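You operate a simulated robot arm through the tools that you are given. There is no shell and no other tool. Be economical: measure what you need, move in short steps, check, and stop when the job is done.

You are at the controls of a simulated two-armed robot. One attempt, no reset.

JOB
Pick up the clear bottle with one hand, pass it to the other hand and put it on the drainer beside the sink. Press the right drain button two times. Open the grey drawer. Do these in any order. Set down upright: clear bottle.

It is judged by the outcome, as a careful person would: the job done as asked, and still so three seconds after it is handed in. It fails if anything else is knocked over, pushed out of place, dropped, spilled or broken.

ROBOT AND FRAMES
Two 7-joint arms with two-finger parallel grippers on one trunk, on a base that drives. Base frame: it is fixed to the floor where the robot stands at the start and does not move with it; the origin is under the middle of the robot, x ahead of it, y to its left, z up. Readings come in mm, rad, newtons and seconds.
The left shoulder is at the start at [70, 130, 1106], the right one opposite. With the tool pointing down near the work surface each hand reaches from about 220 to 520 mm from the robot's upright axis, wherever it stands, measured 20 degrees to its own side. Places, roughly: drainer beside the sink [700, -1200, 900]; grey drawer [-1600, 500, 700]; right drain button [-8700, 100, 1400]. Payload 1.57 kg a hand.
The tool frame of a hand sits at the grasp point between the pads (the TCP): z along the fingers, y along the line on which they close. The tips reach 30 mm beyond it. The gripper opens to 80 mm. The fingers are 17 mm wide and 12 mm thick; the gripper's body (40 by 82 mm) begins 80 mm behind the TCP.
Orientation is told as [roll, pitch, yaw] about the base's x, y, z axes, in that order, counted from this pose: with the fingers straight down and closing along the base's y, the tool's x points along the base's -x, its y along +y and its z along -z.

CONTROLS
- The arms move only by the tool send_rows. It takes "left_commands", "right_commands" or both (then of equal length, played together; a hand with none holds still); each is a list of rows, each an object of numbers (a shift or turn left out is 0, a gripper value left out holds the last): "dx", "dy", "dz": the shift along the tool's x, y, z in units of 20 mm (1.0 is 20 mm); "wx", "wy", "wz": the turn, a rotation vector about the tool's x, y, z in units of 5 degrees (1.0 is 5 degrees); "fingers": the opening, from 0 (shut) to 1 (fully open). In form: [{"dx": .., "dy": .., "dz": .., "wx": .., "wy": .., "wz": .., "fingers": ..}, ...]. A call has 1 to 10 rows; each row shifts and turns the commanded pose from where the row before left it, along the tool's axes as they then stand. A call with a number of a shift or a turn outside -1 to 1 is refused whole. Each row takes 0.2 s and may step no farther than 50 mm and 0.15 rad from the row before; otherwise, or with a gripper value out of range, the whole call is refused. A pose out of reach is approached as far as the arm can. The call stops where the force on the tool passes 40 N (or 10 N more than at its start, if that is more) or the arm is blocked; 0.2 s more then pass. The fingers move at their own pace (about 108 mm/s each) and stop on an object; they squeeze with about 41 N. The grip force told is the motor's: it shows also when the fingers shut on nothing. Time passes only in rows, and 0.2 s behind the last, so rows that do not move let the fingers close. The reply holds the time, the measured pose of the TCP, the force on the tool along the base axes, the opening and the grip force, in the units named above and with some noise, with the torque about the TCP (base axes, N m) and any sound that the robot's microphone picked up.
- Cameras (640 x 400 px; columns grow to the right, rows downward): "scene" is now at [136, 12.2, 1329.3]; the picture's right is [0.13, -0.99, 0.00], its down [-0.60, -0.08, -0.79] and it looks along [0.79, 0.11, -0.61] (base axes); focal length 259 px, centre (320, 200). "left" rides on the left gripper at [72, 7, -122] in its tool frame; the picture's right is [-0.09, 1.00, 0.00], its down [-0.84, -0.08, -0.54] and it looks along [-0.54, -0.05, 0.84] (tool axes); focal length 238 px, centre (320, 200). "right" rides on the right gripper at [72, -7, -122] in its tool frame; the picture's right is [0.09, 1.00, 0.00], its down [-0.84, 0.08, -0.54] and it looks along [-0.54, 0.05, 0.84] (tool axes); focal length 238 px, centre (320, 200). There is no depth. A picture from a camera that has moved, and an enlarged one, comes with that camera's place and axes in the base frame and with its lens.
- snapshot(camera): a new picture of that camera. No time passes.
- move_column(by): slides the trunk up (or, below 0, down) by that many mm; the arms and the scene camera ride with it, the base frame stays. It gives what a move gives, with no picture.
- drive_base(legs): drives the robot by 1 to 6 legs, each [ahead, left, turn to the left] in mm, mm and rad, along the robot's own axes; the way and the turn of a leg run together, so that a leg with both is an arc; at most 1500 mm and 3.142 rad a leg. The arms and the cameras ride along, it lands a little off, and it stops where it bumps. It gives what a move gives.
- pan_tilt(pan, tilt): turns the head with the scene camera to pan (to the left, within 1.501 rad either way) and tilt (down, from -0.506 to 1.204), counted from straight ahead of the robot. It gives what a move gives.
- close_up(camera, box): a new picture of the part [left, top, right, bottom] of that camera's present view, enlarged. No time passes.
- hand_in(): hands the job in; it is judged then, once.

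Work in short steps. Places have to be worked out from the pictures, the camera data and where the tool is seen: move nearer, look again, correct. Check each grasp and each placing, and mend what went wrong. You have 165 turns and 118 pictures in all, those below and enlarged ones among them. Open the grippers and draw the arms clear of the work before you hand the job in, unless the task says otherwise; then end with one line.

The tools are called after "Emit:" by a JSON object that holds its "method" and its "body". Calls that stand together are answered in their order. send_rows: Moves the arms, as the interface text tells. Its arguments: {"type":"object","properties":{"left_commands":{"type":"array"},"right_commands":{"type":"array"}},"required":[]} The other tools are called the same way: move_column (by) slides the trunk up or down; drive_base (legs) drives the base; pan_tilt (pan, tilt) turns the head that bears the scene camera; snapshot (camera) takes a picture; close_up (camera, box) takes an enlarged picture of a part of a camera's view; hand_in () hands the job in.

At the start:

```text
t: 0.0
left_tcp_pos: [329.3, 186.4, 1183.7]
left_tool_rot: [-0.002, 0.002, 0.001]
left_ft_force: [0.8, 0.5, -0.1]
left_ft_torque: [0.01, 0.02, 0.01]
left_opening: 79.9
left_grip_force: 0.1
right_tcp_pos: [296.9, -138.1, 1116.2]
right_tool_rot: [0.002, 0.0, 0.0]
right_ft_force: [-0.3, -0.5, 0.9]
right_ft_torque: [0.0, -0.02, -0.01]
right_opening: 80.2
right_grip_force: 0.0
trunk travel left (down, up): [-743.0, 197.0]
robot x, y, heading: [-1.4, -0.2, 0.002]
head pan, tilt: [0.134, 0.656]
```

scene: 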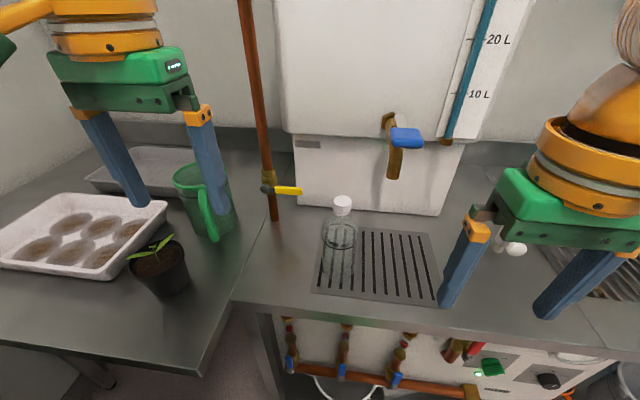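
right: 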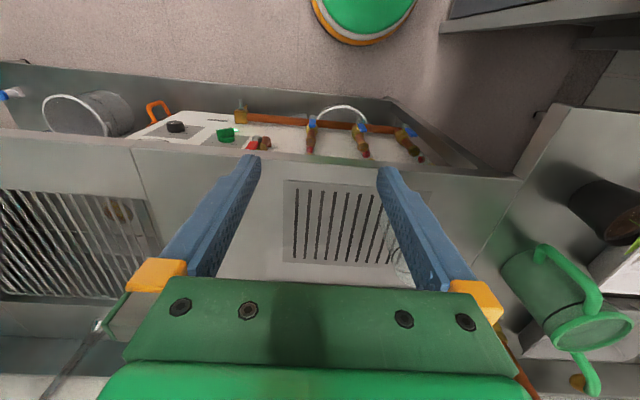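
left: 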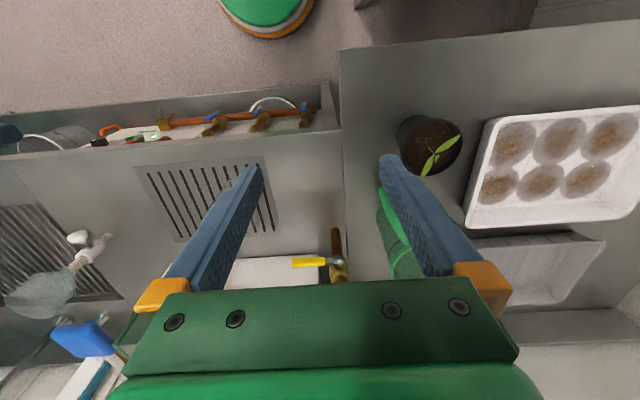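

I see a transparent bottle with a white cap on the left edge of the slotted tray. I'll look closer at it, and at the surroundings to the right.

Emit:
{"method": "close_up", "body": {"camera": "scene", "box": [260, 170, 460, 310]}}

Emit:
{"method": "pan_tilt", "body": {"pan": -0.9, "tilt": 0.6}}

Emit:
{"method": "snapshot", "body": {"camera": "scene"}}

```text
2.86 times, centred on (360, 240) of scene
camera zoom: at [136.0, 12.2, 1329.3], right [0.13, -0.99, 0.0], down [-0.6, -0.08, -0.79], along [0.79, 0.11, -0.61], focal length 740 px, centre (206, 86)
```

zoom: 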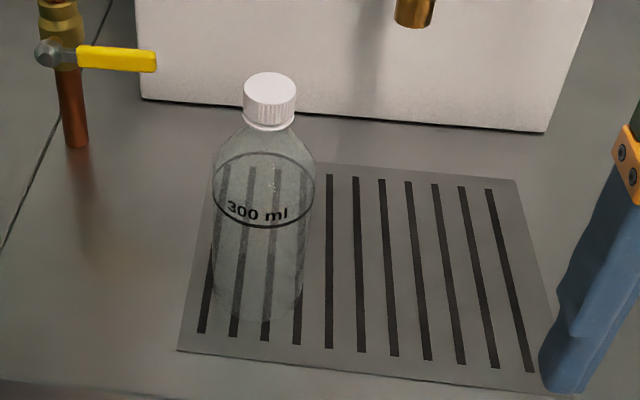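

```text
t: 1.3
left_tcp_pos: [330.0, 186.3, 1182.6]
left_tool_rot: [0.001, 0.001, 0.003]
left_ft_force: [-0.7, 0.5, 1.0]
left_ft_torque: [0.01, 0.0, -0.02]
left_opening: 79.9
left_grip_force: 0.1
right_tcp_pos: [297.7, -139.6, 1116.4]
right_tool_rot: [0.001, 0.0, 0.0]
right_ft_force: [0.0, -0.6, 0.3]
right_ft_torque: [-0.01, 0.01, 0.02]
right_opening: 79.8
right_grip_force: 0.1
trunk travel left (down, up): [-743.0, 197.0]
robot x, y, heading: [-0.9, 0.5, -0.002]
head pan, tilt: [-0.901, 0.6]
```

```text
113 pictures are left
camera scene: at [105.2, -68.7, 1334.1], right [-0.78, -0.62, 0.0], down [-0.35, 0.44, -0.82], along [0.51, -0.65, -0.57], focal length 259 px, centre (320, 200)
```

scene: 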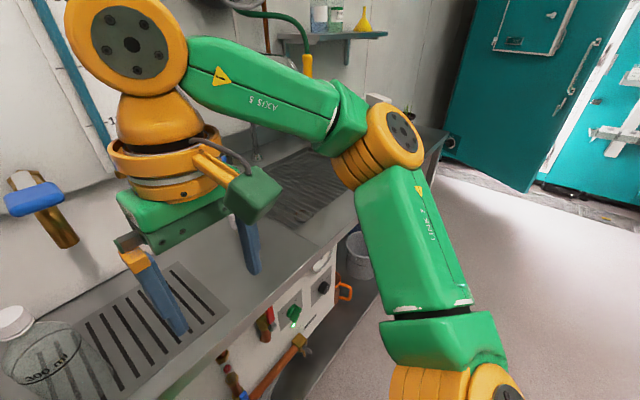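

The counter comes out at z≈886 and the bottle near [457, 18], about 200 mm tall and 64 mm wide. I'll look at the shelf and drainer region closer, and also to the left.

Emit:
{"method": "close_up", "body": {"camera": "scene", "box": [220, 0, 460, 240]}}

Emit:
{"method": "pan_tilt", "body": {"pan": 1.3, "tilt": 0.5}}

Emit:
{"method": "snapshot", "body": {"camera": "scene"}}

```text
1.67 times, centred on (340, 120) of scene
camera zoom: at [105.2, -68.7, 1334.1], right [-0.78, -0.62, 0.0], down [-0.35, 0.44, -0.82], along [0.51, -0.65, -0.57], focal length 432 px, centre (287, 333)
```

zoom: 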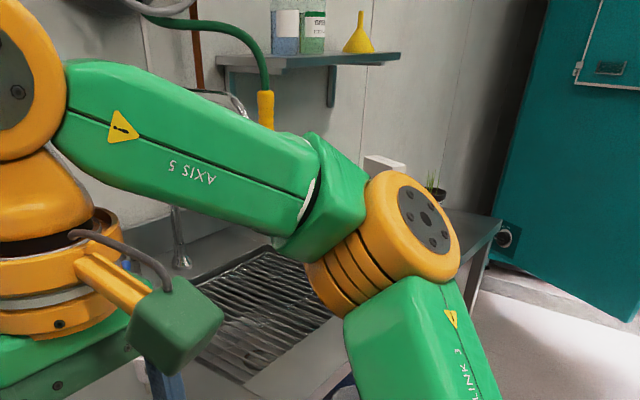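

```text
t: 3.4
left_tcp_pos: [330.3, 186.9, 1182.9]
left_tool_rot: [-0.002, 0.002, 0.001]
left_ft_force: [-0.9, -0.5, 0.0]
left_ft_torque: [-0.02, -0.04, 0.0]
left_opening: 79.8
left_grip_force: 0.0
right_tcp_pos: [296.6, -138.5, 1116.4]
right_tool_rot: [0.001, -0.001, 0.001]
right_ft_force: [0.8, -0.5, -0.1]
right_ft_torque: [0.0, 0.02, -0.02]
right_opening: 79.9
right_grip_force: 0.1
trunk travel left (down, up): [-743.0, 197.0]
robot x, y, heading: [1.0, 0.0, -0.0]
head pan, tilt: [1.3, 0.499]
```

```text
111 pictures are left
camera scene: at [74.6, 88.2, 1343.2], right [0.96, -0.27, 0.0], down [-0.13, -0.46, -0.88], along [0.23, 0.85, -0.48], focal length 259 px, centre (320, 200)
```

scene: 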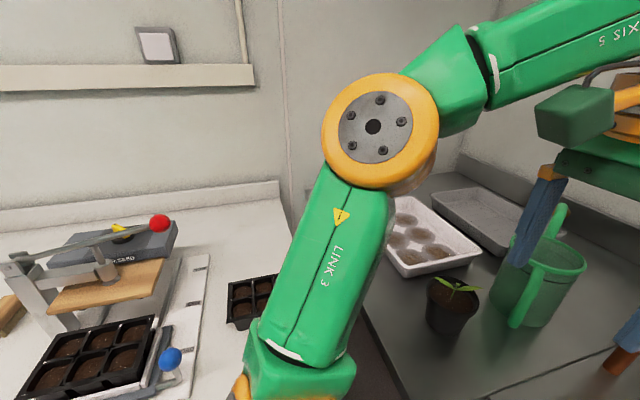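

Before picking I want to know the drainer's geometry. I'll raise nothing, drive sideways to the right with the head panned right, and look.

Emit:
{"method": "drive_base", "body": {"legs": [[-150, 0, 0], [0, -600, 0]]}}

Emit:
{"method": "pan_tilt", "body": {"pan": -0.25, "tilt": 0.6}}

Emit:
{"method": "snapshot", "body": {"camera": "scene"}}

Emit:
{"method": "snapshot", "body": {"camera": "right"}}

```text
t: 7.7
left_tcp_pos: [180.9, -416.5, 1183.3]
left_tool_rot: [-0.001, 0.0, 0.003]
left_ft_force: [-0.6, -0.1, 0.4]
left_ft_torque: [0.0, 0.0, 0.0]
left_opening: 79.9
left_grip_force: 0.1
right_tcp_pos: [151.4, -741.7, 1116.1]
right_tool_rot: [0.0, -0.001, 0.002]
right_ft_force: [-0.9, 0.3, -0.2]
right_ft_torque: [-0.01, -0.01, -0.01]
right_opening: 80.1
right_grip_force: 0.0
trunk travel left (down, up): [-743.0, 197.0]
robot x, y, heading: [-146.8, -608.2, 0.002]
head pan, tilt: [1.3, 0.499]
```

```text
t: 9.4
left_tcp_pos: [182.4, -416.7, 1183.5]
left_tool_rot: [0.0, 0.003, 0.003]
left_ft_force: [0.6, -0.2, 0.8]
left_ft_torque: [0.04, -0.02, 0.0]
left_opening: 79.8
left_grip_force: 0.0
right_tcp_pos: [151.3, -743.1, 1116.2]
right_tool_rot: [0.003, 0.001, 0.002]
right_ft_force: [-0.4, 0.2, 0.5]
right_ft_torque: [0.0, -0.02, 0.0]
right_opening: 80.1
right_grip_force: 0.0
trunk travel left (down, up): [-743.0, 197.0]
robot x, y, heading: [-146.6, -603.6, 0.001]
head pan, tilt: [-0.25, 0.6]
```

```text
110 pictures are left
camera scene: at [-11.3, -625.3, 1334.1], right [-0.25, -0.97, 0.0], down [-0.55, 0.14, -0.83], along [0.8, -0.2, -0.56], focal length 259 px, centre (320, 200)
```

scene: 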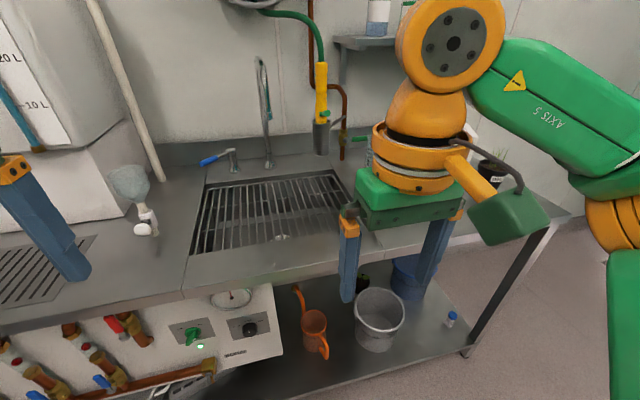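

```text
109 pictures are left
camera right: at [78.5, -748.5, 1239.0], right [-0.09, 1.0, 0.0], down [0.84, 0.08, 0.54], along [0.54, 0.05, -0.84], focal length 238 px, centre (320, 200)
```

right: 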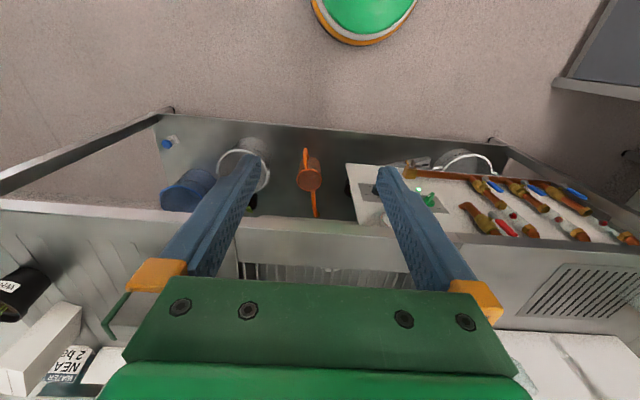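

The grated basin is the sink; the drainer seems to be the grooved surface to its right. I'll go another 500 mm right and look.

Emit:
{"method": "drive_base", "body": {"legs": [[0, -600, 0]]}}

Emit:
{"method": "pan_tilt", "body": {"pan": 0.0, "tilt": 0.6}}

Emit:
{"method": "snapshot", "body": {"camera": "scene"}}

Emit:
{"method": "snapshot", "body": {"camera": "left"}}

```text
t: 12.8
left_tcp_pos: [182.2, -1026.8, 1182.7]
left_tool_rot: [-0.002, 0.001, -0.006]
left_ft_force: [0.1, 0.3, -0.7]
left_ft_torque: [-0.03, 0.02, 0.03]
left_opening: 80.1
left_grip_force: 0.1
right_tcp_pos: [147.0, -1352.1, 1115.8]
right_tool_rot: [0.0, 0.0, -0.007]
right_ft_force: [-0.1, 0.8, 0.1]
right_ft_torque: [0.01, -0.01, 0.0]
right_opening: 80.0
right_grip_force: 0.0
trunk travel left (down, up): [-743.0, 197.0]
robot x, y, heading: [-150.1, -1206.7, -0.012]
head pan, tilt: [-0.25, 0.6]
```

```text
t: 13.6
left_tcp_pos: [181.7, -1027.3, 1183.1]
left_tool_rot: [0.0, 0.001, -0.006]
left_ft_force: [0.2, 0.8, -0.3]
left_ft_torque: [-0.01, 0.0, -0.02]
left_opening: 80.0
left_grip_force: 0.0
right_tcp_pos: [147.1, -1354.1, 1116.3]
right_tool_rot: [0.002, 0.0, -0.007]
right_ft_force: [0.0, -0.3, -0.3]
right_ft_torque: [-0.01, 0.0, 0.02]
right_opening: 80.1
right_grip_force: 0.0
trunk travel left (down, up): [-743.0, 197.0]
robot x, y, heading: [-148.6, -1211.4, -0.004]
head pan, tilt: [0.0, 0.6]
```

```text
108 pictures are left
camera scene: at [-10.4, -1212.7, 1334.1], right [-0.01, -1.0, 0.0], down [-0.57, 0.0, -0.82], along [0.82, -0.01, -0.57], focal length 259 px, centre (320, 200)
```

scene: 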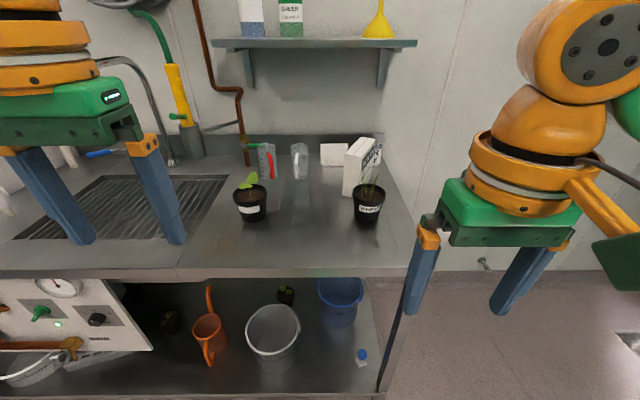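

```text
107 pictures are left
camera left: at [110.0, -1020.0, 1305.3], right [0.1, 1.0, 0.0], down [0.84, -0.08, 0.54], along [0.54, -0.05, -0.84], focal length 238 px, centre (320, 200)
```

left: 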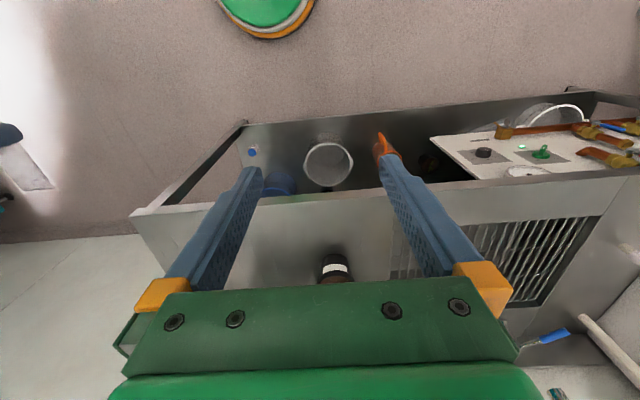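

Emit:
{"method": "close_up", "body": {"camera": "scene", "box": [190, 130, 430, 280]}}

```text
2.67 times, centred on (310, 205) of scene
camera zoom: at [-10.4, -1212.7, 1334.1], right [-0.01, -1.0, 0.0], down [-0.57, 0.0, -0.82], along [0.82, -0.01, -0.57], focal length 691 px, centre (347, 187)
```

zoom: 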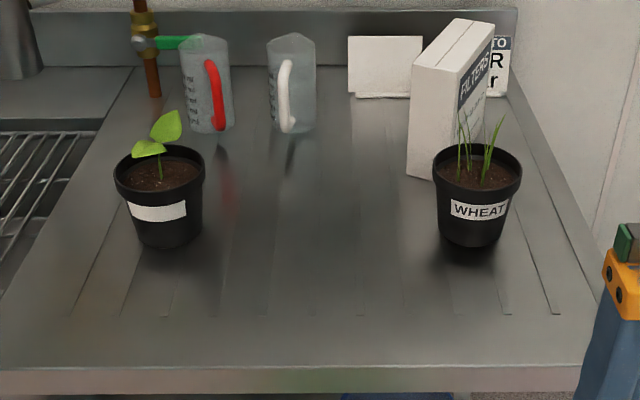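

The grooved drainer spans x≈430–700 and has free space at about [495, -1190] between the two pots. The plan is a left-hand body grasp, hand over to the right hand gripping the cap from above, then a top-down placing. I'll drive back toward the bottle.

Emit:
{"method": "drive_base", "body": {"legs": [[0, 1070, 0]]}}

Emit:
{"method": "send_rows", "body": {"left_commands": [{"dx": -1, "wy": -1}, {"dx": -1, "wy": -1}, {"dx": -1, "wy": -1}, {"wy": -1}, {"wy": -1}, {"wy": -1}, {"wy": -1}, {"wy": -1}, {"wy": -1}, {"wy": -1}]}}

Emit:
{"method": "pan_tilt", "body": {"pan": 0.3, "tilt": 0.65}}

Emit:
{"method": "snapshot", "body": {"camera": "scene"}}

Emit:
{"method": "snapshot", "body": {"camera": "left"}}

```text
t: 19.1
left_tcp_pos: [176.7, 49.2, 1183.0]
left_tool_rot: [0.0, 0.002, 0.01]
left_ft_force: [0.1, 0.3, 0.4]
left_ft_torque: [0.01, -0.03, -0.02]
left_opening: 80.0
left_grip_force: 0.0
right_tcp_pos: [148.1, -275.5, 1115.9]
right_tool_rot: [0.001, 0.001, 0.009]
right_ft_force: [-0.1, -0.8, 0.7]
right_ft_torque: [-0.02, 0.03, 0.01]
right_opening: 79.9
right_grip_force: 0.1
trunk travel left (down, up): [-743.0, 197.0]
robot x, y, heading: [-150.4, -142.5, 0.011]
head pan, tilt: [0.0, 0.6]
```

```text
t: 21.3
left_tcp_pos: [235.6, 51.1, 1188.9]
left_tool_rot: [-0.005, -0.874, 0.013]
left_ft_force: [0.3, -0.4, -0.5]
left_ft_torque: [-0.03, -0.02, -0.01]
left_opening: 80.1
left_grip_force: 0.1
right_tcp_pos: [147.4, -274.5, 1116.7]
right_tool_rot: [0.003, 0.001, 0.01]
right_ft_force: [0.4, 0.6, -0.6]
right_ft_torque: [0.02, 0.02, -0.01]
right_opening: 79.8
right_grip_force: 0.0
trunk travel left (down, up): [-743.0, 197.0]
robot x, y, heading: [-150.3, -137.0, 0.004]
head pan, tilt: [0.0, 0.6]
```

```text
t: 22.1
left_tcp_pos: [236.9, 52.1, 1187.5]
left_tool_rot: [-0.003, -0.872, 0.011]
left_ft_force: [0.1, 0.0, -0.1]
left_ft_torque: [-0.01, 0.0, 0.0]
left_opening: 80.0
left_grip_force: 0.1
right_tcp_pos: [147.1, -275.8, 1114.6]
right_tool_rot: [0.001, -0.001, 0.01]
right_ft_force: [0.3, -0.8, -0.6]
right_ft_torque: [-0.01, -0.01, -0.01]
right_opening: 80.1
right_grip_force: 0.0
trunk travel left (down, up): [-743.0, 197.0]
robot x, y, heading: [-151.4, -142.6, 0.007]
head pan, tilt: [0.3, 0.649]
```

```text
105 pictures are left
camera scene: at [-17.6, -112.4, 1329.8], right [0.3, -0.95, 0.0], down [-0.58, -0.18, -0.8], along [0.76, 0.24, -0.6], focal length 259 px, centre (320, 200)
```

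scene: 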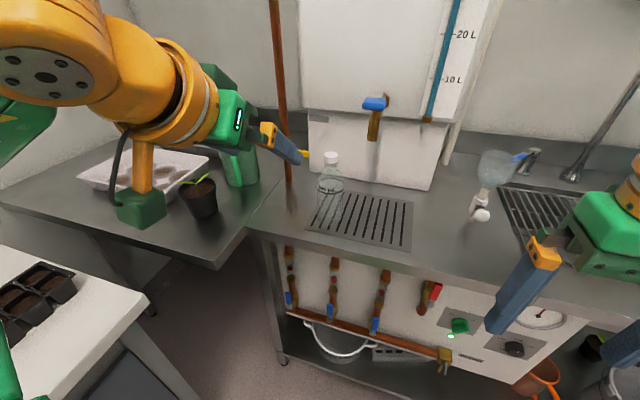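

```text
104 pictures are left
camera left: at [96.8, 56.7, 1211.6], right [0.05, 1.0, 0.07], down [0.12, -0.07, 0.99], along [0.99, -0.04, -0.13], focal length 238 px, centre (320, 200)
```

left: 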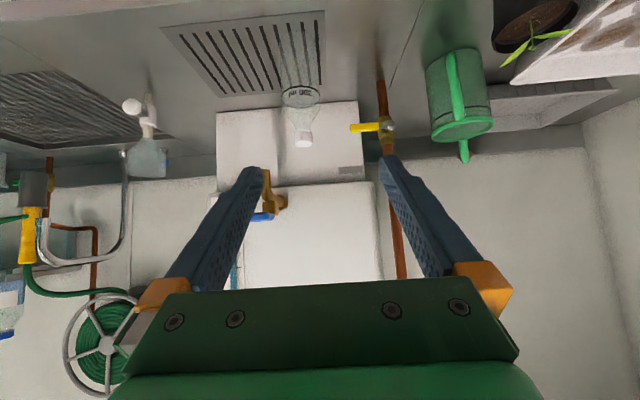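

Both cameras see the bottle; I'll enlarge for precise triangulation.

Emit:
{"method": "close_up", "body": {"camera": "scene", "box": [280, 130, 420, 260]}}

Emit:
{"method": "close_up", "body": {"camera": "left", "box": [240, 40, 380, 170]}}

```text
3.08 times, centred on (350, 195) of scene
camera zoom: at [-17.6, -112.4, 1329.8], right [0.3, -0.95, 0.0], down [-0.58, -0.18, -0.8], along [0.76, 0.24, -0.6], focal length 797 px, centre (228, 215)
```

zoom: 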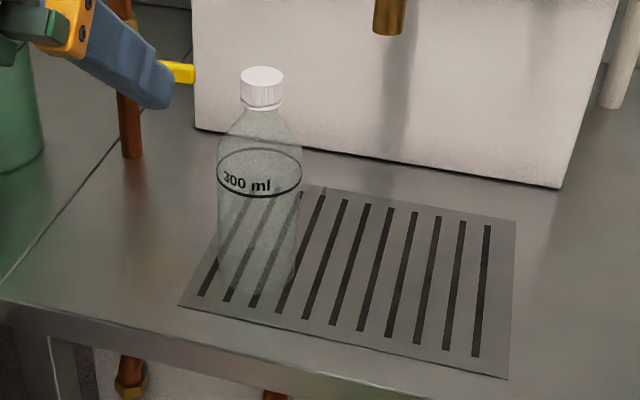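

```text
3.08 times, centred on (310, 105) of left
camera zoom: at [96.8, 56.7, 1211.6], right [0.05, 1.0, 0.07], down [0.12, -0.07, 0.99], along [0.99, -0.04, -0.13], focal length 733 px, centre (351, 492)
```

zoom: 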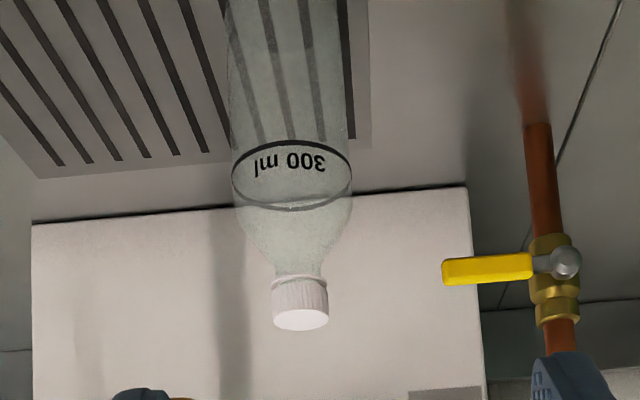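

Cap top is at about [484, 19, 1065], the base at z≈887 and the body diameter about 66 mm. I'll tilt the left hand to 60°, centre it in y, and begin lowering it while still off the counter.

Emit:
{"method": "send_rows", "body": {"left_commands": [{"wy": -1, "dy": -0.85}, {"wy": -1, "dy": -0.85}, {"dx": 1, "dz": 0.577}, {"dx": 1, "dz": 0.577}, {"dx": 1, "dz": 0.577}, {"dx": 1, "dz": 0.577}, {"dx": 1, "dz": 0.577}, {"dx": 1, "dz": 0.577}, {"dx": 1, "dz": 0.577}, {"dx": 1, "dz": 0.577}]}}

Emit:
{"method": "send_rows", "body": {"left_commands": [{"dx": 0.8, "dz": 0.46}, {"dx": 0.8, "dz": 0.46}, {"dx": 0.8, "dz": 0.46}]}}

Emit:
{"method": "snapshot", "body": {"camera": "left"}}

```text
t: 24.3
left_tcp_pos: [269.9, 10.1, 1015.5]
left_tool_rot: [-0.002, -1.046, 0.013]
left_ft_force: [-0.4, 0.3, -0.7]
left_ft_torque: [0.01, -0.01, 0.03]
left_opening: 79.7
left_grip_force: 0.1
left hand out of reach, approached as far as the arm can: row 6, 7, 8, 9, 10
right_tcp_pos: [149.6, -275.0, 1115.8]
right_tool_rot: [0.003, 0.0, 0.011]
right_ft_force: [0.4, -0.6, 0.3]
right_ft_torque: [-0.02, -0.01, 0.02]
right_opening: 80.1
right_grip_force: 0.1
trunk travel left (down, up): [-743.0, 197.0]
robot x, y, heading: [-146.8, -137.9, 0.011]
head pan, tilt: [0.3, 0.649]
```

```text
t: 25.1
left_tcp_pos: [269.9, 11.1, 962.9]
left_tool_rot: [-0.003, -1.047, 0.013]
left_ft_force: [-0.1, 0.3, 1.0]
left_ft_torque: [-0.02, -0.01, 0.01]
left_opening: 79.9
left_grip_force: 0.1
right_tcp_pos: [147.8, -275.8, 1115.3]
right_tool_rot: [0.002, -0.002, 0.009]
right_ft_force: [0.3, -0.2, -0.8]
right_ft_torque: [0.03, 0.02, 0.01]
right_opening: 80.0
right_grip_force: 0.0
trunk travel left (down, up): [-743.0, 197.0]
robot x, y, heading: [-147.4, -141.6, 0.009]
head pan, tilt: [0.3, 0.649]
```

```text
101 pictures are left
camera left: at [128.5, 16.0, 961.2], right [0.03, 1.0, 0.08], down [-0.05, -0.08, 1.0], along [1.0, -0.04, 0.05], focal length 238 px, centre (320, 200)
```

left: 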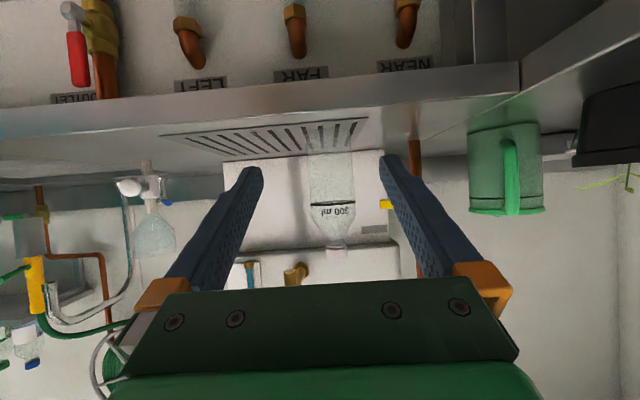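

Bottle y ≈ 20 confirmed from the left camera. I'll lower slightly, adjust y, and drive forward 115 mm, staying short of the bottle.

Emit:
{"method": "send_rows", "body": {"left_commands": [{"dx": 0.75, "dz": 0.43, "dy": 0.3}]}}

Emit:
{"method": "drive_base", "body": {"legs": [[115, 0, 0]]}}

Emit:
{"method": "snapshot", "body": {"camera": "left"}}

Emit:
{"method": "snapshot", "body": {"camera": "scene"}}

```text
t: 25.5
left_tcp_pos: [270.6, 12.9, 953.0]
left_tool_rot: [-0.002, -1.047, 0.012]
left_ft_force: [0.5, -0.2, 0.1]
left_ft_torque: [0.01, 0.02, -0.03]
left_opening: 79.8
left_grip_force: 0.0
left hand out of reach, approached as far as the arm can: row 1
right_tcp_pos: [148.9, -273.9, 1116.4]
right_tool_rot: [0.003, 0.0, 0.01]
right_ft_force: [-0.8, 0.1, -1.0]
right_ft_torque: [0.0, -0.03, 0.03]
right_opening: 80.0
right_grip_force: 0.1
trunk travel left (down, up): [-743.0, 197.0]
robot x, y, heading: [-153.8, -141.5, 0.013]
head pan, tilt: [0.3, 0.649]
```

```text
t: 26.7
left_tcp_pos: [384.3, 11.8, 954.5]
left_tool_rot: [-0.001, -1.051, 0.011]
left_ft_force: [1.0, 1.1, -0.1]
left_ft_torque: [0.0, 0.0, 0.01]
left_opening: 80.1
left_grip_force: 0.1
right_tcp_pos: [260.2, -274.5, 1117.4]
right_tool_rot: [0.002, 0.0, 0.005]
right_ft_force: [-0.6, 0.6, 0.6]
right_ft_torque: [-0.02, 0.0, 0.0]
right_opening: 79.9
right_grip_force: 0.0
trunk travel left (down, up): [-743.0, 197.0]
robot x, y, heading: [-32.7, -139.1, 0.008]
head pan, tilt: [0.3, 0.649]
```

```text
100 pictures are left
camera left: at [242.3, 18.9, 953.2], right [0.04, 1.0, 0.08], down [-0.05, -0.08, 1.0], along [1.0, -0.04, 0.05], focal length 238 px, centre (320, 200)
```

left: 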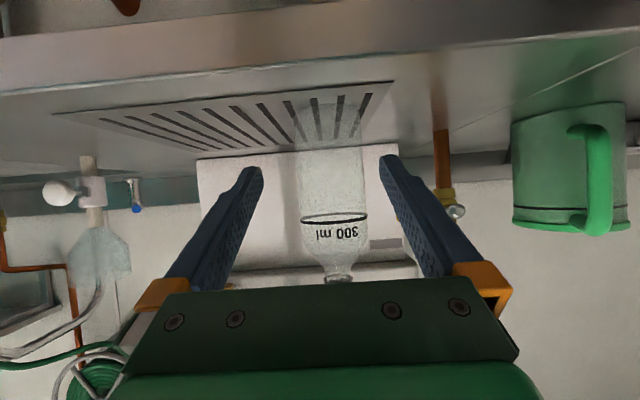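

```text
99 pictures are left
camera scene: at [95.1, -111.7, 1330.1], right [0.3, -0.95, 0.0], down [-0.57, -0.18, -0.8], along [0.76, 0.24, -0.6], focal length 259 px, centre (320, 200)
```

scene: 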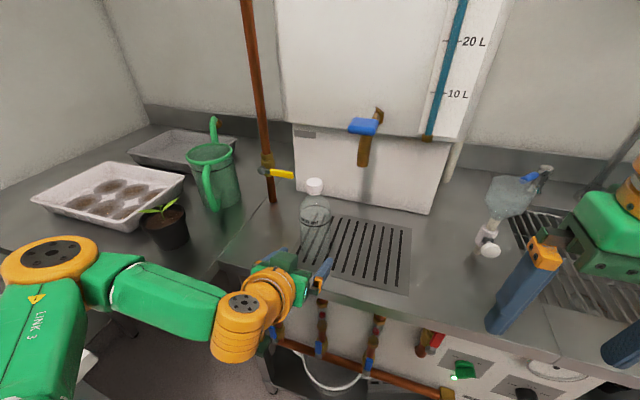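

Bottle axis is y≈21.5 and the hand is at 11.8, so I shift +9 mm and go forward half the way, then check centring.

Emit:
{"method": "send_rows", "body": {"left_commands": [{"dy": 0.46}, {"dz": 0.65, "dx": -0.375}, {"dz": 0.65, "dx": -0.375}]}}

Emit:
{"method": "snapshot", "body": {"camera": "left"}}

```text
t: 27.5
left_tcp_pos: [417.0, 21.1, 952.8]
left_tool_rot: [-0.004, -1.047, 0.011]
left_ft_force: [0.5, 1.1, -0.4]
left_ft_torque: [-0.02, -0.05, 0.0]
left_opening: 79.8
left_grip_force: 0.0
right_tcp_pos: [263.4, -275.9, 1115.0]
right_tool_rot: [0.004, 0.0, 0.008]
right_ft_force: [-0.1, 0.2, 0.1]
right_ft_torque: [0.0, -0.02, 0.01]
right_opening: 80.1
right_grip_force: 0.0
trunk travel left (down, up): [-743.0, 197.0]
robot x, y, heading: [-35.8, -139.3, 0.007]
head pan, tilt: [0.3, 0.649]
```

```text
98 pictures are left
camera left: at [275.6, 27.7, 951.2], right [0.04, 1.0, 0.08], down [-0.05, -0.08, 1.0], along [1.0, -0.04, 0.05], focal length 238 px, centre (320, 200)
```

left: 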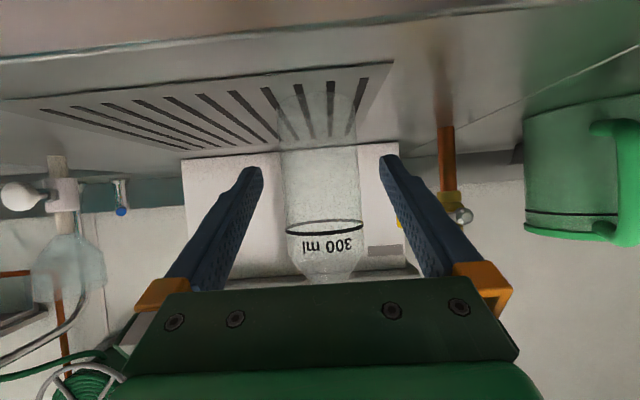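

The bottle is well centred between the fingers. I advance the rest, about 64 mm, in small rows.

Emit:
{"method": "send_rows", "body": {"left_commands": [{"dz": 0.7, "dx": -0.4, "dy": 0.02}, {"dz": 0.7, "dx": -0.4}, {"dz": 0.7, "dx": -0.4}, {"dz": 0.6, "dx": -0.35}]}}

Emit:
{"method": "snapshot", "body": {"camera": "left"}}

Emit:
{"method": "close_up", "body": {"camera": "scene", "box": [240, 160, 400, 320]}}

```text
t: 28.5
left_tcp_pos: [478.0, 25.5, 953.9]
left_tool_rot: [-0.002, -1.044, 0.007]
left_ft_force: [0.0, 0.9, -0.5]
left_ft_torque: [-0.01, 0.01, 0.0]
left_opening: 80.2
left_grip_force: 0.0
right_tcp_pos: [263.5, -274.6, 1116.4]
right_tool_rot: [0.001, 0.0, 0.007]
right_ft_force: [-0.2, 1.4, 0.8]
right_ft_torque: [-0.03, -0.01, 0.0]
right_opening: 80.0
right_grip_force: 0.0
trunk travel left (down, up): [-743.0, 197.0]
robot x, y, heading: [-33.9, -141.6, 0.008]
head pan, tilt: [0.3, 0.649]
```

```text
97 pictures are left
camera left: at [336.6, 30.0, 951.9], right [0.04, 1.0, 0.08], down [-0.05, -0.08, 1.0], along [1.0, -0.04, 0.05], focal length 238 px, centre (320, 200)
```

left: 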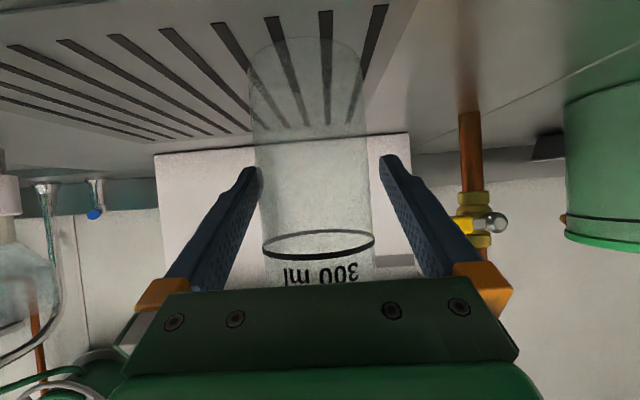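

```text
2.50 times, centred on (320, 240) of scene
camera zoom: at [98.1, -111.8, 1329.8], right [0.3, -0.95, 0.0], down [-0.58, -0.18, -0.8], along [0.76, 0.24, -0.6], focal length 648 px, centre (320, 100)
```

zoom: 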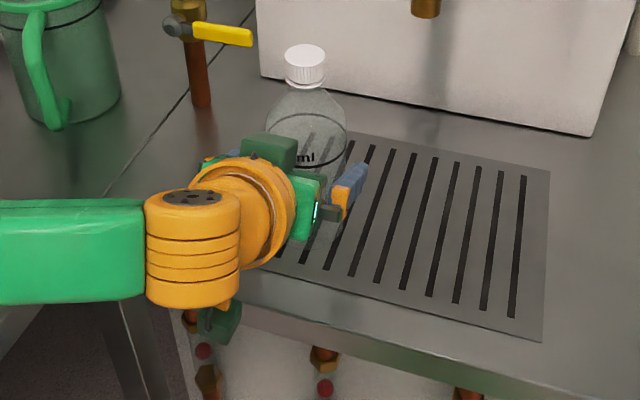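

The hand sits about 4 mm too far to +y; I shift -4 mm, go 4 mm further in, then close.

Emit:
{"method": "send_rows", "body": {"left_commands": [{"dy": -0.2, "dz": 0.17, "dx": -0.1}, {"fingers": 0.75}, {"fingers": 0.5}, {"fingers": 0.5}, {"fingers": 0.3}, {"fingers": 0.3}]}}

Emit:
{"method": "snapshot", "body": {"camera": "left"}}

```text
t: 29.9
left_tcp_pos: [481.2, 18.9, 954.9]
left_tool_rot: [-0.001, -1.047, 0.011]
left_ft_force: [1.6, 0.6, 3.0]
left_ft_torque: [0.0, -0.09, -0.01]
left_opening: 63.8
left_grip_force: 41.0
right_tcp_pos: [261.8, -276.7, 1116.2]
right_tool_rot: [0.002, -0.001, 0.007]
right_ft_force: [-0.5, 0.2, 0.2]
right_ft_torque: [0.04, 0.02, 0.0]
right_opening: 80.3
right_grip_force: 0.0
trunk travel left (down, up): [-743.0, 197.0]
robot x, y, heading: [-35.3, -139.7, 0.008]
head pan, tilt: [0.3, 0.649]
```

```text
95 pictures are left
camera left: at [339.8, 25.4, 952.6], right [0.04, 1.0, 0.08], down [-0.05, -0.08, 1.0], along [1.0, -0.04, 0.05], focal length 238 px, centre (320, 200)
```

left: 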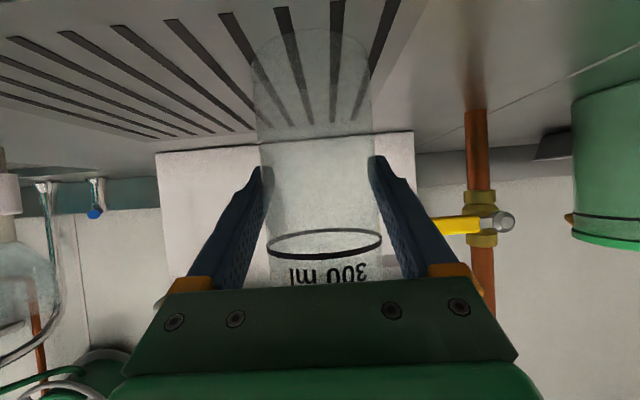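

Grip holds at 63.8 mm with 41 N. I lift straight up about 75 mm, then back away from the counter.

Emit:
{"method": "send_rows", "body": {"left_commands": [{"dx": -0.4, "dz": -0.23}, {"dx": -0.8, "dz": -0.46}, {"dx": -0.8, "dz": -0.46}, {"dx": -0.8, "dz": -0.46}, {"dx": -0.8, "dz": -0.46}]}}

Emit:
{"method": "drive_base", "body": {"legs": [[-250, 0, 0]]}}

Emit:
{"method": "snapshot", "body": {"camera": "scene"}}

```text
t: 31.1
left_tcp_pos: [481.9, 19.4, 1035.6]
left_tool_rot: [0.0, -1.046, 0.011]
left_ft_force: [0.5, -0.1, -0.5]
left_ft_torque: [0.01, 0.0, 0.03]
left_opening: 64.1
left_grip_force: 41.1
right_tcp_pos: [262.6, -276.0, 1115.5]
right_tool_rot: [0.002, 0.001, 0.006]
right_ft_force: [-0.6, 0.1, -1.1]
right_ft_torque: [0.01, -0.02, -0.01]
right_opening: 79.9
right_grip_force: 0.0
trunk travel left (down, up): [-743.0, 197.0]
robot x, y, heading: [-39.7, -138.6, 0.006]
head pan, tilt: [0.3, 0.649]
```

```text
t: 32.9
left_tcp_pos: [231.3, 17.3, 1035.5]
left_tool_rot: [-0.002, -1.045, 0.01]
left_ft_force: [0.0, -0.8, -1.5]
left_ft_torque: [-0.01, 0.01, -0.01]
left_opening: 63.9
left_grip_force: 41.0
right_tcp_pos: [12.2, -277.8, 1114.6]
right_tool_rot: [0.001, 0.003, 0.006]
right_ft_force: [0.1, -0.1, 0.5]
right_ft_torque: [0.02, 0.0, 0.02]
right_opening: 80.2
right_grip_force: 0.1
trunk travel left (down, up): [-743.0, 197.0]
robot x, y, heading: [-286.3, -142.5, 0.005]
head pan, tilt: [0.3, 0.649]
```

```text
94 pictures are left
camera scene: at [-152.1, -113.4, 1329.6], right [0.3, -0.95, 0.0], down [-0.58, -0.18, -0.8], along [0.76, 0.24, -0.61], focal length 259 px, centre (320, 200)
```

scene: 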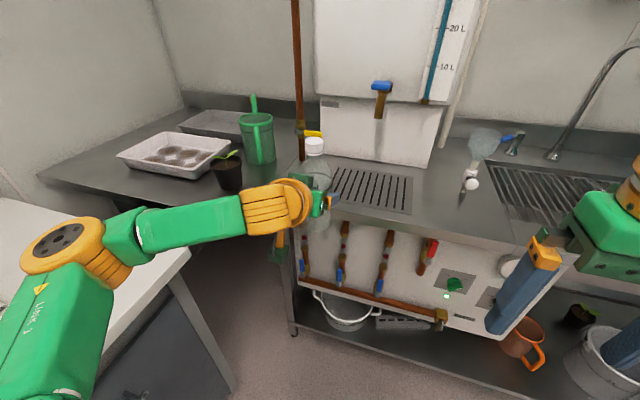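

The bottle is held upright. For the handover I bring the left hand toward the centre and slightly down, and raise the open right hand.

Emit:
{"method": "send_rows", "body": {"left_commands": [{"dx": 0.457, "dz": -0.12, "dy": -1}, {"dx": 0.457, "dz": -0.12, "dy": -1}, {"dx": 0.457, "dz": -0.12, "dy": -1}, {"dx": 0.457, "dz": -0.12, "dy": -1}, {"dx": 0.457, "dz": -0.12, "dy": -1}, {"dx": 0.457, "dz": -0.12, "dy": -1}], "right_commands": [{"dz": -0.6}, {"dz": -0.6}, {"dz": -0.6}, {"dz": -0.6}, {"dz": -0.6}, {"dz": -0.6}]}}

Emit:
{"method": "pan_tilt", "body": {"pan": 0.0, "tilt": 0.7}}

Emit:
{"method": "snapshot", "body": {"camera": "scene"}}

Emit:
{"method": "snapshot", "body": {"camera": "right"}}

```text
t: 34.3
left_tcp_pos: [193.0, -103.1, 995.4]
left_tool_rot: [-0.003, -1.045, 0.009]
left_ft_force: [-0.8, -0.5, -0.4]
left_ft_torque: [-0.01, -0.03, 0.03]
left_opening: 64.1
left_grip_force: 41.4
right_tcp_pos: [9.7, -278.7, 1189.4]
right_tool_rot: [0.001, -0.002, 0.005]
right_ft_force: [-0.3, 0.3, -0.1]
right_ft_torque: [-0.01, 0.02, -0.03]
right_opening: 80.2
right_grip_force: 0.0
trunk travel left (down, up): [-743.0, 197.0]
robot x, y, heading: [-282.9, -141.1, 0.004]
head pan, tilt: [0.3, 0.649]
```

```text
t: 35.1
left_tcp_pos: [191.9, -103.1, 995.9]
left_tool_rot: [-0.001, -1.047, 0.008]
left_ft_force: [0.9, -0.6, -0.4]
left_ft_torque: [0.02, 0.01, -0.01]
left_opening: 63.8
left_grip_force: 41.6
right_tcp_pos: [9.8, -278.5, 1188.1]
right_tool_rot: [0.002, 0.001, 0.007]
right_ft_force: [0.4, 1.0, 0.3]
right_ft_torque: [0.01, 0.01, 0.03]
right_opening: 80.1
right_grip_force: 0.1
trunk travel left (down, up): [-743.0, 197.0]
robot x, y, heading: [-289.8, -139.3, 0.007]
head pan, tilt: [0.0, 0.7]
```

```text
93 pictures are left
camera scene: at [-151.9, -139.0, 1325.5], right [0.01, -1.0, 0.0], down [-0.64, 0.0, -0.76], along [0.76, 0.0, -0.64], focal length 259 px, centre (320, 200)
```

scene: 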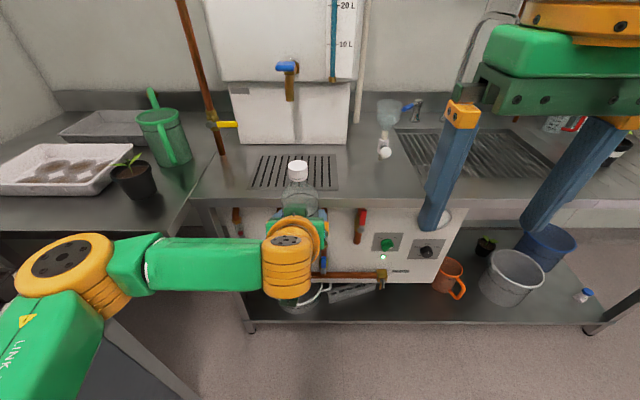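

```text
92 pictures are left
camera right: at [-61.6, -284.8, 1311.2], right [-0.1, 1.0, 0.0], down [0.84, 0.08, 0.54], along [0.54, 0.05, -0.84], focal length 238 px, centre (320, 200)
```

right: 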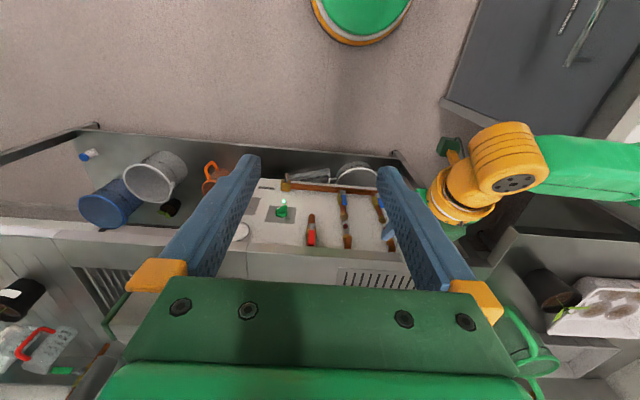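

Cap top is now ~[195, -103, 1106]. I move the right hand forward first, then sideways above the cap (tips at ~1158).

Emit:
{"method": "send_rows", "body": {"right_commands": [{"dx": -0.925}, {"dx": -0.925}, {"dx": -0.925}, {"dx": -0.925}, {"dx": -0.925}, {"dx": -0.925}, {"dx": -0.925}, {"dx": -0.925}, {"dx": -0.925}, {"dx": -0.925}]}}

Emit:
{"method": "send_rows", "body": {"right_commands": [{"dy": 0.875}, {"dy": 0.875}, {"dy": 0.875}, {"dy": 0.875}, {"dy": 0.875}, {"dy": 0.875}, {"dy": 0.875}, {"dy": 0.875}, {"dy": 0.875}, {"dy": 0.875}]}}

Emit:
{"method": "snapshot", "body": {"camera": "right"}}

Emit:
{"method": "snapshot", "body": {"camera": "scene"}}

```text
t: 37.3
left_tcp_pos: [193.4, -103.9, 996.2]
left_tool_rot: [-0.002, -1.046, 0.007]
left_ft_force: [-0.6, -0.4, -1.2]
left_ft_torque: [-0.01, 0.04, 0.0]
left_opening: 63.9
left_grip_force: 40.6
right_tcp_pos: [117.7, -279.7, 1147.2]
right_tool_rot: [0.002, -0.002, 0.004]
right_ft_force: [-0.7, -0.5, 0.1]
right_ft_torque: [-0.04, -0.01, 0.0]
right_opening: 80.0
right_grip_force: 0.0
right hand out of reach, approached as far as the arm can: row 4, 5, 6, 7, 8, 9, 10
trunk travel left (down, up): [-743.0, 197.0]
robot x, y, heading: [-288.0, -141.8, 0.006]
head pan, tilt: [0.0, 0.7]
```

```text
t: 39.5
left_tcp_pos: [191.6, -102.2, 996.3]
left_tool_rot: [-0.002, -1.047, 0.008]
left_ft_force: [0.1, -0.2, -1.0]
left_ft_torque: [0.02, -0.01, -0.02]
left_opening: 63.9
left_grip_force: 40.8
right_tcp_pos: [84.2, -143.5, 1131.2]
right_tool_rot: [0.0, 0.0, 0.003]
right_ft_force: [-0.7, 0.9, -0.3]
right_ft_torque: [-0.01, 0.01, 0.0]
right_opening: 79.9
right_grip_force: 0.0
right hand out of reach, approached as far as the arm can: row 2, 4, 5, 6, 7, 8, 9, 10
trunk travel left (down, up): [-743.0, 197.0]
robot x, y, heading: [-286.0, -141.0, 0.002]
head pan, tilt: [0.0, 0.7]
```

```text
91 pictures are left
camera right: at [12.6, -149.5, 1253.6], right [-0.1, 1.0, 0.0], down [0.84, 0.08, 0.54], along [0.54, 0.05, -0.84], focal length 238 px, centre (320, 200)
```

right: 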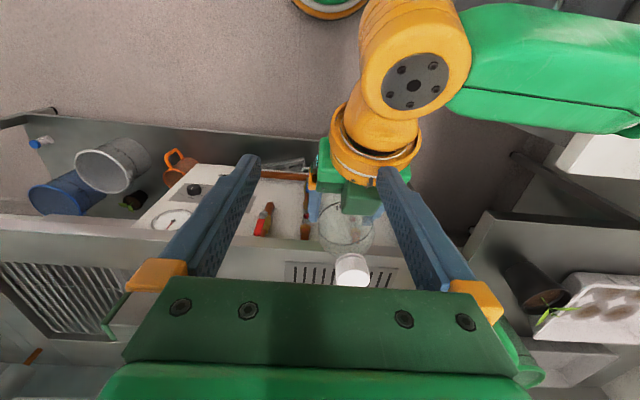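

```text
90 pictures are left
camera scene: at [-152.5, -138.1, 1325.5], right [0.0, -1.0, 0.0], down [-0.64, 0.0, -0.77], along [0.77, 0.0, -0.64], focal length 259 px, centre (320, 200)
```

scene: 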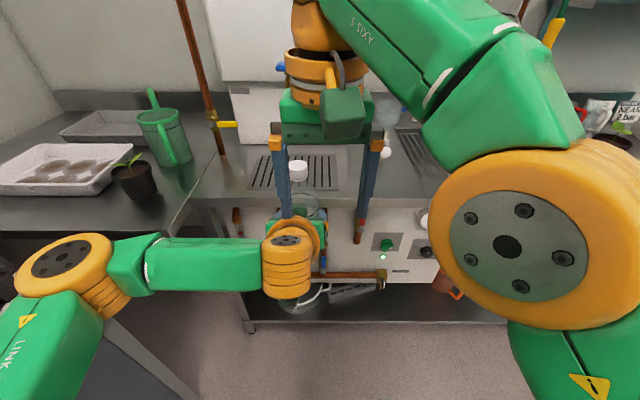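

The right arm can't reach that far at this height, so the handover must be lower and closer in. First I lower the left hand with the bottle straight down, away from the right fingers.

Emit:
{"method": "send_rows", "body": {"left_commands": [{"dx": 0.83, "dz": 0.479}, {"dx": 0.83, "dz": 0.479}, {"dx": 0.83, "dz": 0.479}, {"dx": 0.83, "dz": 0.479}, {"dx": 0.83, "dz": 0.479}, {"dx": 0.83, "dz": 0.479}]}}

Emit:
{"method": "snapshot", "body": {"camera": "scene"}}

```text
t: 40.9
left_tcp_pos: [192.0, -103.5, 879.7]
left_tool_rot: [-0.002, -1.047, 0.008]
left_ft_force: [-0.5, 0.4, -1.1]
left_ft_torque: [0.01, -0.01, -0.03]
left_opening: 63.7
left_grip_force: 41.5
right_tcp_pos: [84.7, -143.6, 1129.4]
right_tool_rot: [0.002, 0.0, 0.005]
right_ft_force: [0.5, 0.2, -0.1]
right_ft_torque: [0.04, -0.02, 0.0]
right_opening: 80.2
right_grip_force: 0.0
trunk travel left (down, up): [-743.0, 197.0]
robot x, y, heading: [-289.0, -139.8, 0.005]
head pan, tilt: [0.0, 0.7]
```

```text
89 pictures are left
camera scene: at [-151.6, -139.5, 1325.4], right [0.0, -1.0, 0.0], down [-0.64, 0.0, -0.76], along [0.76, 0.0, -0.64], focal length 259 px, centre (320, 200)
```

scene: 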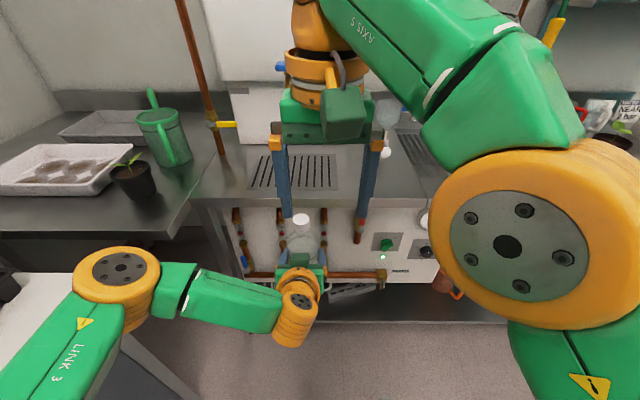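

Now I bring the bottle 50 mm closer and 40 mm to the right, while the right hand descends slightly (tips stay above the cap).

Emit:
{"method": "send_rows", "body": {"left_commands": [{"dx": 0.31, "dz": -0.54, "dy": -0.5}, {"dx": 0.31, "dz": -0.54, "dy": -0.5}, {"dx": 0.31, "dz": -0.54, "dy": -0.5}, {"dx": 0.31, "dz": -0.54, "dy": -0.5}], "right_commands": [{"dz": 0.75}, {"dz": 0.75}, {"dz": 0.75}, {"dz": 0.75}]}}

Emit:
{"method": "send_rows", "body": {"right_commands": [{"dx": -0.75}, {"dx": -0.75}, {"dx": -0.75}, {"dx": -0.75}]}}

Emit:
{"method": "snapshot", "body": {"camera": "right"}}

Emit:
{"method": "snapshot", "body": {"camera": "scene"}}

```text
t: 41.9
left_tcp_pos: [142.1, -143.7, 880.2]
left_tool_rot: [-0.003, -1.046, 0.006]
left_ft_force: [-0.4, 0.4, -0.5]
left_ft_torque: [-0.04, 0.0, 0.04]
left_opening: 63.7
left_grip_force: 41.1
right_tcp_pos: [84.8, -144.8, 1070.6]
right_tool_rot: [0.003, -0.002, 0.006]
right_ft_force: [0.5, -0.2, 0.6]
right_ft_torque: [0.0, 0.01, -0.01]
right_opening: 80.1
right_grip_force: 0.1
trunk travel left (down, up): [-743.0, 197.0]
robot x, y, heading: [-291.2, -143.4, 0.007]
head pan, tilt: [0.0, 0.7]
```

```text
t: 42.9
left_tcp_pos: [144.6, -144.0, 879.8]
left_tool_rot: [-0.001, -1.045, 0.008]
left_ft_force: [0.4, -0.5, -0.5]
left_ft_torque: [-0.01, 0.04, 0.01]
left_opening: 63.9
left_grip_force: 40.9
right_tcp_pos: [124.0, -143.4, 1069.6]
right_tool_rot: [0.001, 0.001, 0.007]
right_ft_force: [0.4, -0.2, 0.0]
right_ft_torque: [-0.02, -0.01, -0.02]
right_opening: 80.0
right_grip_force: 0.1
right hand out of reach, approached as far as the arm can: row 3, 4
trunk travel left (down, up): [-743.0, 197.0]
robot x, y, heading: [-287.9, -138.6, 0.007]
head pan, tilt: [0.0, 0.7]
```

```text
88 pictures are left
camera right: at [52.6, -150.4, 1192.6], right [-0.1, 1.0, 0.0], down [0.84, 0.08, 0.54], along [0.54, 0.05, -0.84], focal length 238 px, centre (320, 200)
```

right: 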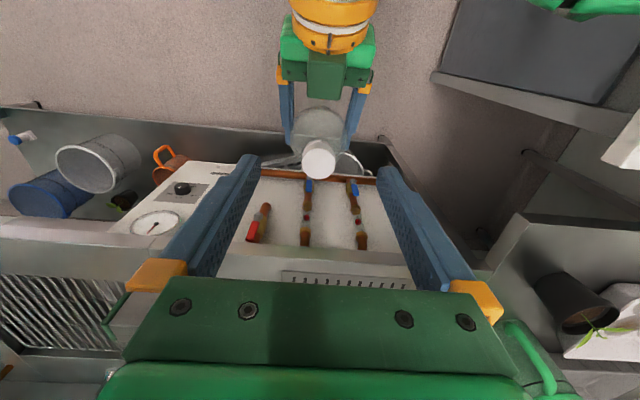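

```text
87 pictures are left
camera scene: at [-152.1, -139.5, 1325.5], right [0.0, -1.0, 0.0], down [-0.64, 0.0, -0.76], along [0.76, 0.0, -0.64], focal length 259 px, centre (320, 200)
```

scene: 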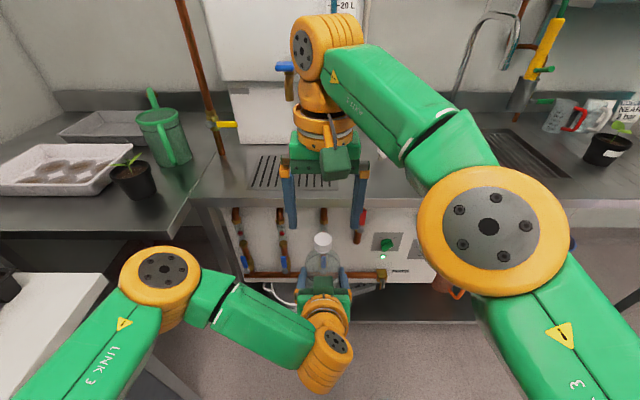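

Cap centre is at [141, -143, top 990]. I want the right TCP at about z 994, so the finger tips just cover the cap without touching the shoulder. I descend partway, centre, and look.

Emit:
{"method": "send_rows", "body": {"right_commands": [{"dz": 0.75}, {"dz": 0.75}, {"dx": -0.5}, {"dx": -0.35}]}}

Emit:
{"method": "snapshot", "body": {"camera": "right"}}

```text
t: 43.9
left_tcp_pos: [144.0, -142.7, 880.3]
left_tool_rot: [-0.003, -1.045, 0.009]
left_ft_force: [0.5, -0.1, 0.8]
left_ft_torque: [0.02, -0.04, -0.03]
left_opening: 64.0
left_grip_force: 40.9
right_tcp_pos: [138.6, -144.4, 1038.5]
right_tool_rot: [0.003, -0.001, 0.005]
right_ft_force: [-1.0, 0.1, -0.7]
right_ft_torque: [-0.02, -0.03, 0.04]
right_opening: 79.8
right_grip_force: 0.1
trunk travel left (down, up): [-743.0, 197.0]
robot x, y, heading: [-288.6, -143.1, 0.005]
head pan, tilt: [0.0, 0.7]
```

```text
86 pictures are left
camera right: at [68.2, -150.6, 1162.2], right [-0.1, 1.0, 0.0], down [0.84, 0.08, 0.54], along [0.54, 0.05, -0.84], focal length 238 px, centre (320, 200)
```

right: 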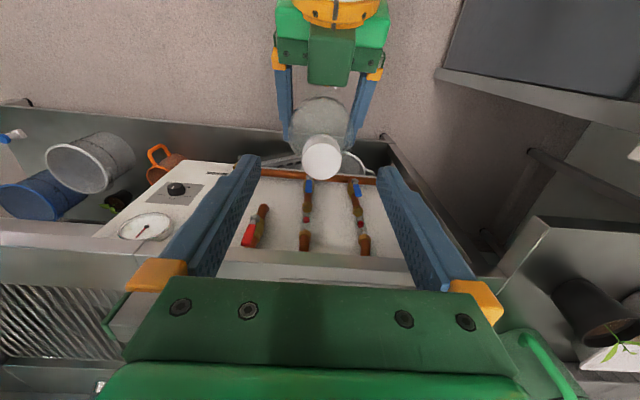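

Cap at [140.5, -142.5]; the right hand is within 2 mm. I descend 44 mm to z≈994.

Emit:
{"method": "send_rows", "body": {"right_commands": [{"dz": 0.75, "dx": -0.1, "dy": 0.08}, {"dz": 0.75}, {"dz": 0.7}]}}

Emit:
{"method": "snapshot", "body": {"camera": "right"}}

Emit:
{"method": "close_up", "body": {"camera": "scene", "box": [240, 160, 400, 320]}}

```text
t: 44.7
left_tcp_pos: [143.1, -144.4, 880.2]
left_tool_rot: [-0.003, -1.044, 0.007]
left_ft_force: [-0.2, -0.4, -1.7]
left_ft_torque: [0.0, 0.0, -0.01]
left_opening: 64.0
left_grip_force: 41.0
right_tcp_pos: [151.0, -144.3, 998.1]
right_tool_rot: [0.002, 0.001, 0.007]
right_ft_force: [-0.6, -0.7, -0.2]
right_ft_torque: [0.01, 0.01, 0.02]
right_opening: 80.0
right_grip_force: 0.1
right hand out of reach, approached as far as the arm can: row 2, 3
trunk travel left (down, up): [-743.0, 197.0]
robot x, y, heading: [-289.9, -138.2, 0.007]
head pan, tilt: [0.0, 0.7]
```

```text
85 pictures are left
camera right: at [80.4, -151.3, 1121.0], right [-0.1, 1.0, 0.0], down [0.84, 0.08, 0.54], along [0.54, 0.05, -0.84], focal length 238 px, centre (320, 200)
```

right: 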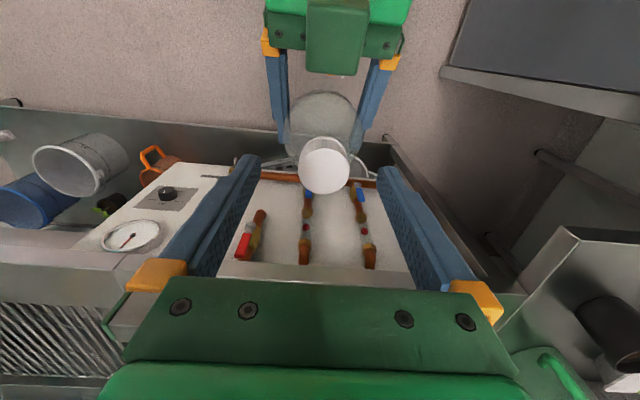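

```text
2.50 times, centred on (320, 240) of scene
camera zoom: at [-151.5, -139.4, 1325.4], right [0.0, -1.0, 0.0], down [-0.64, 0.0, -0.76], along [0.76, 0.0, -0.64], focal length 648 px, centre (320, 100)
```

zoom: 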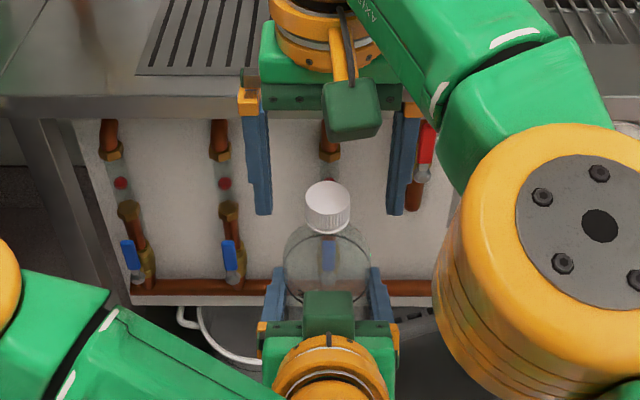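

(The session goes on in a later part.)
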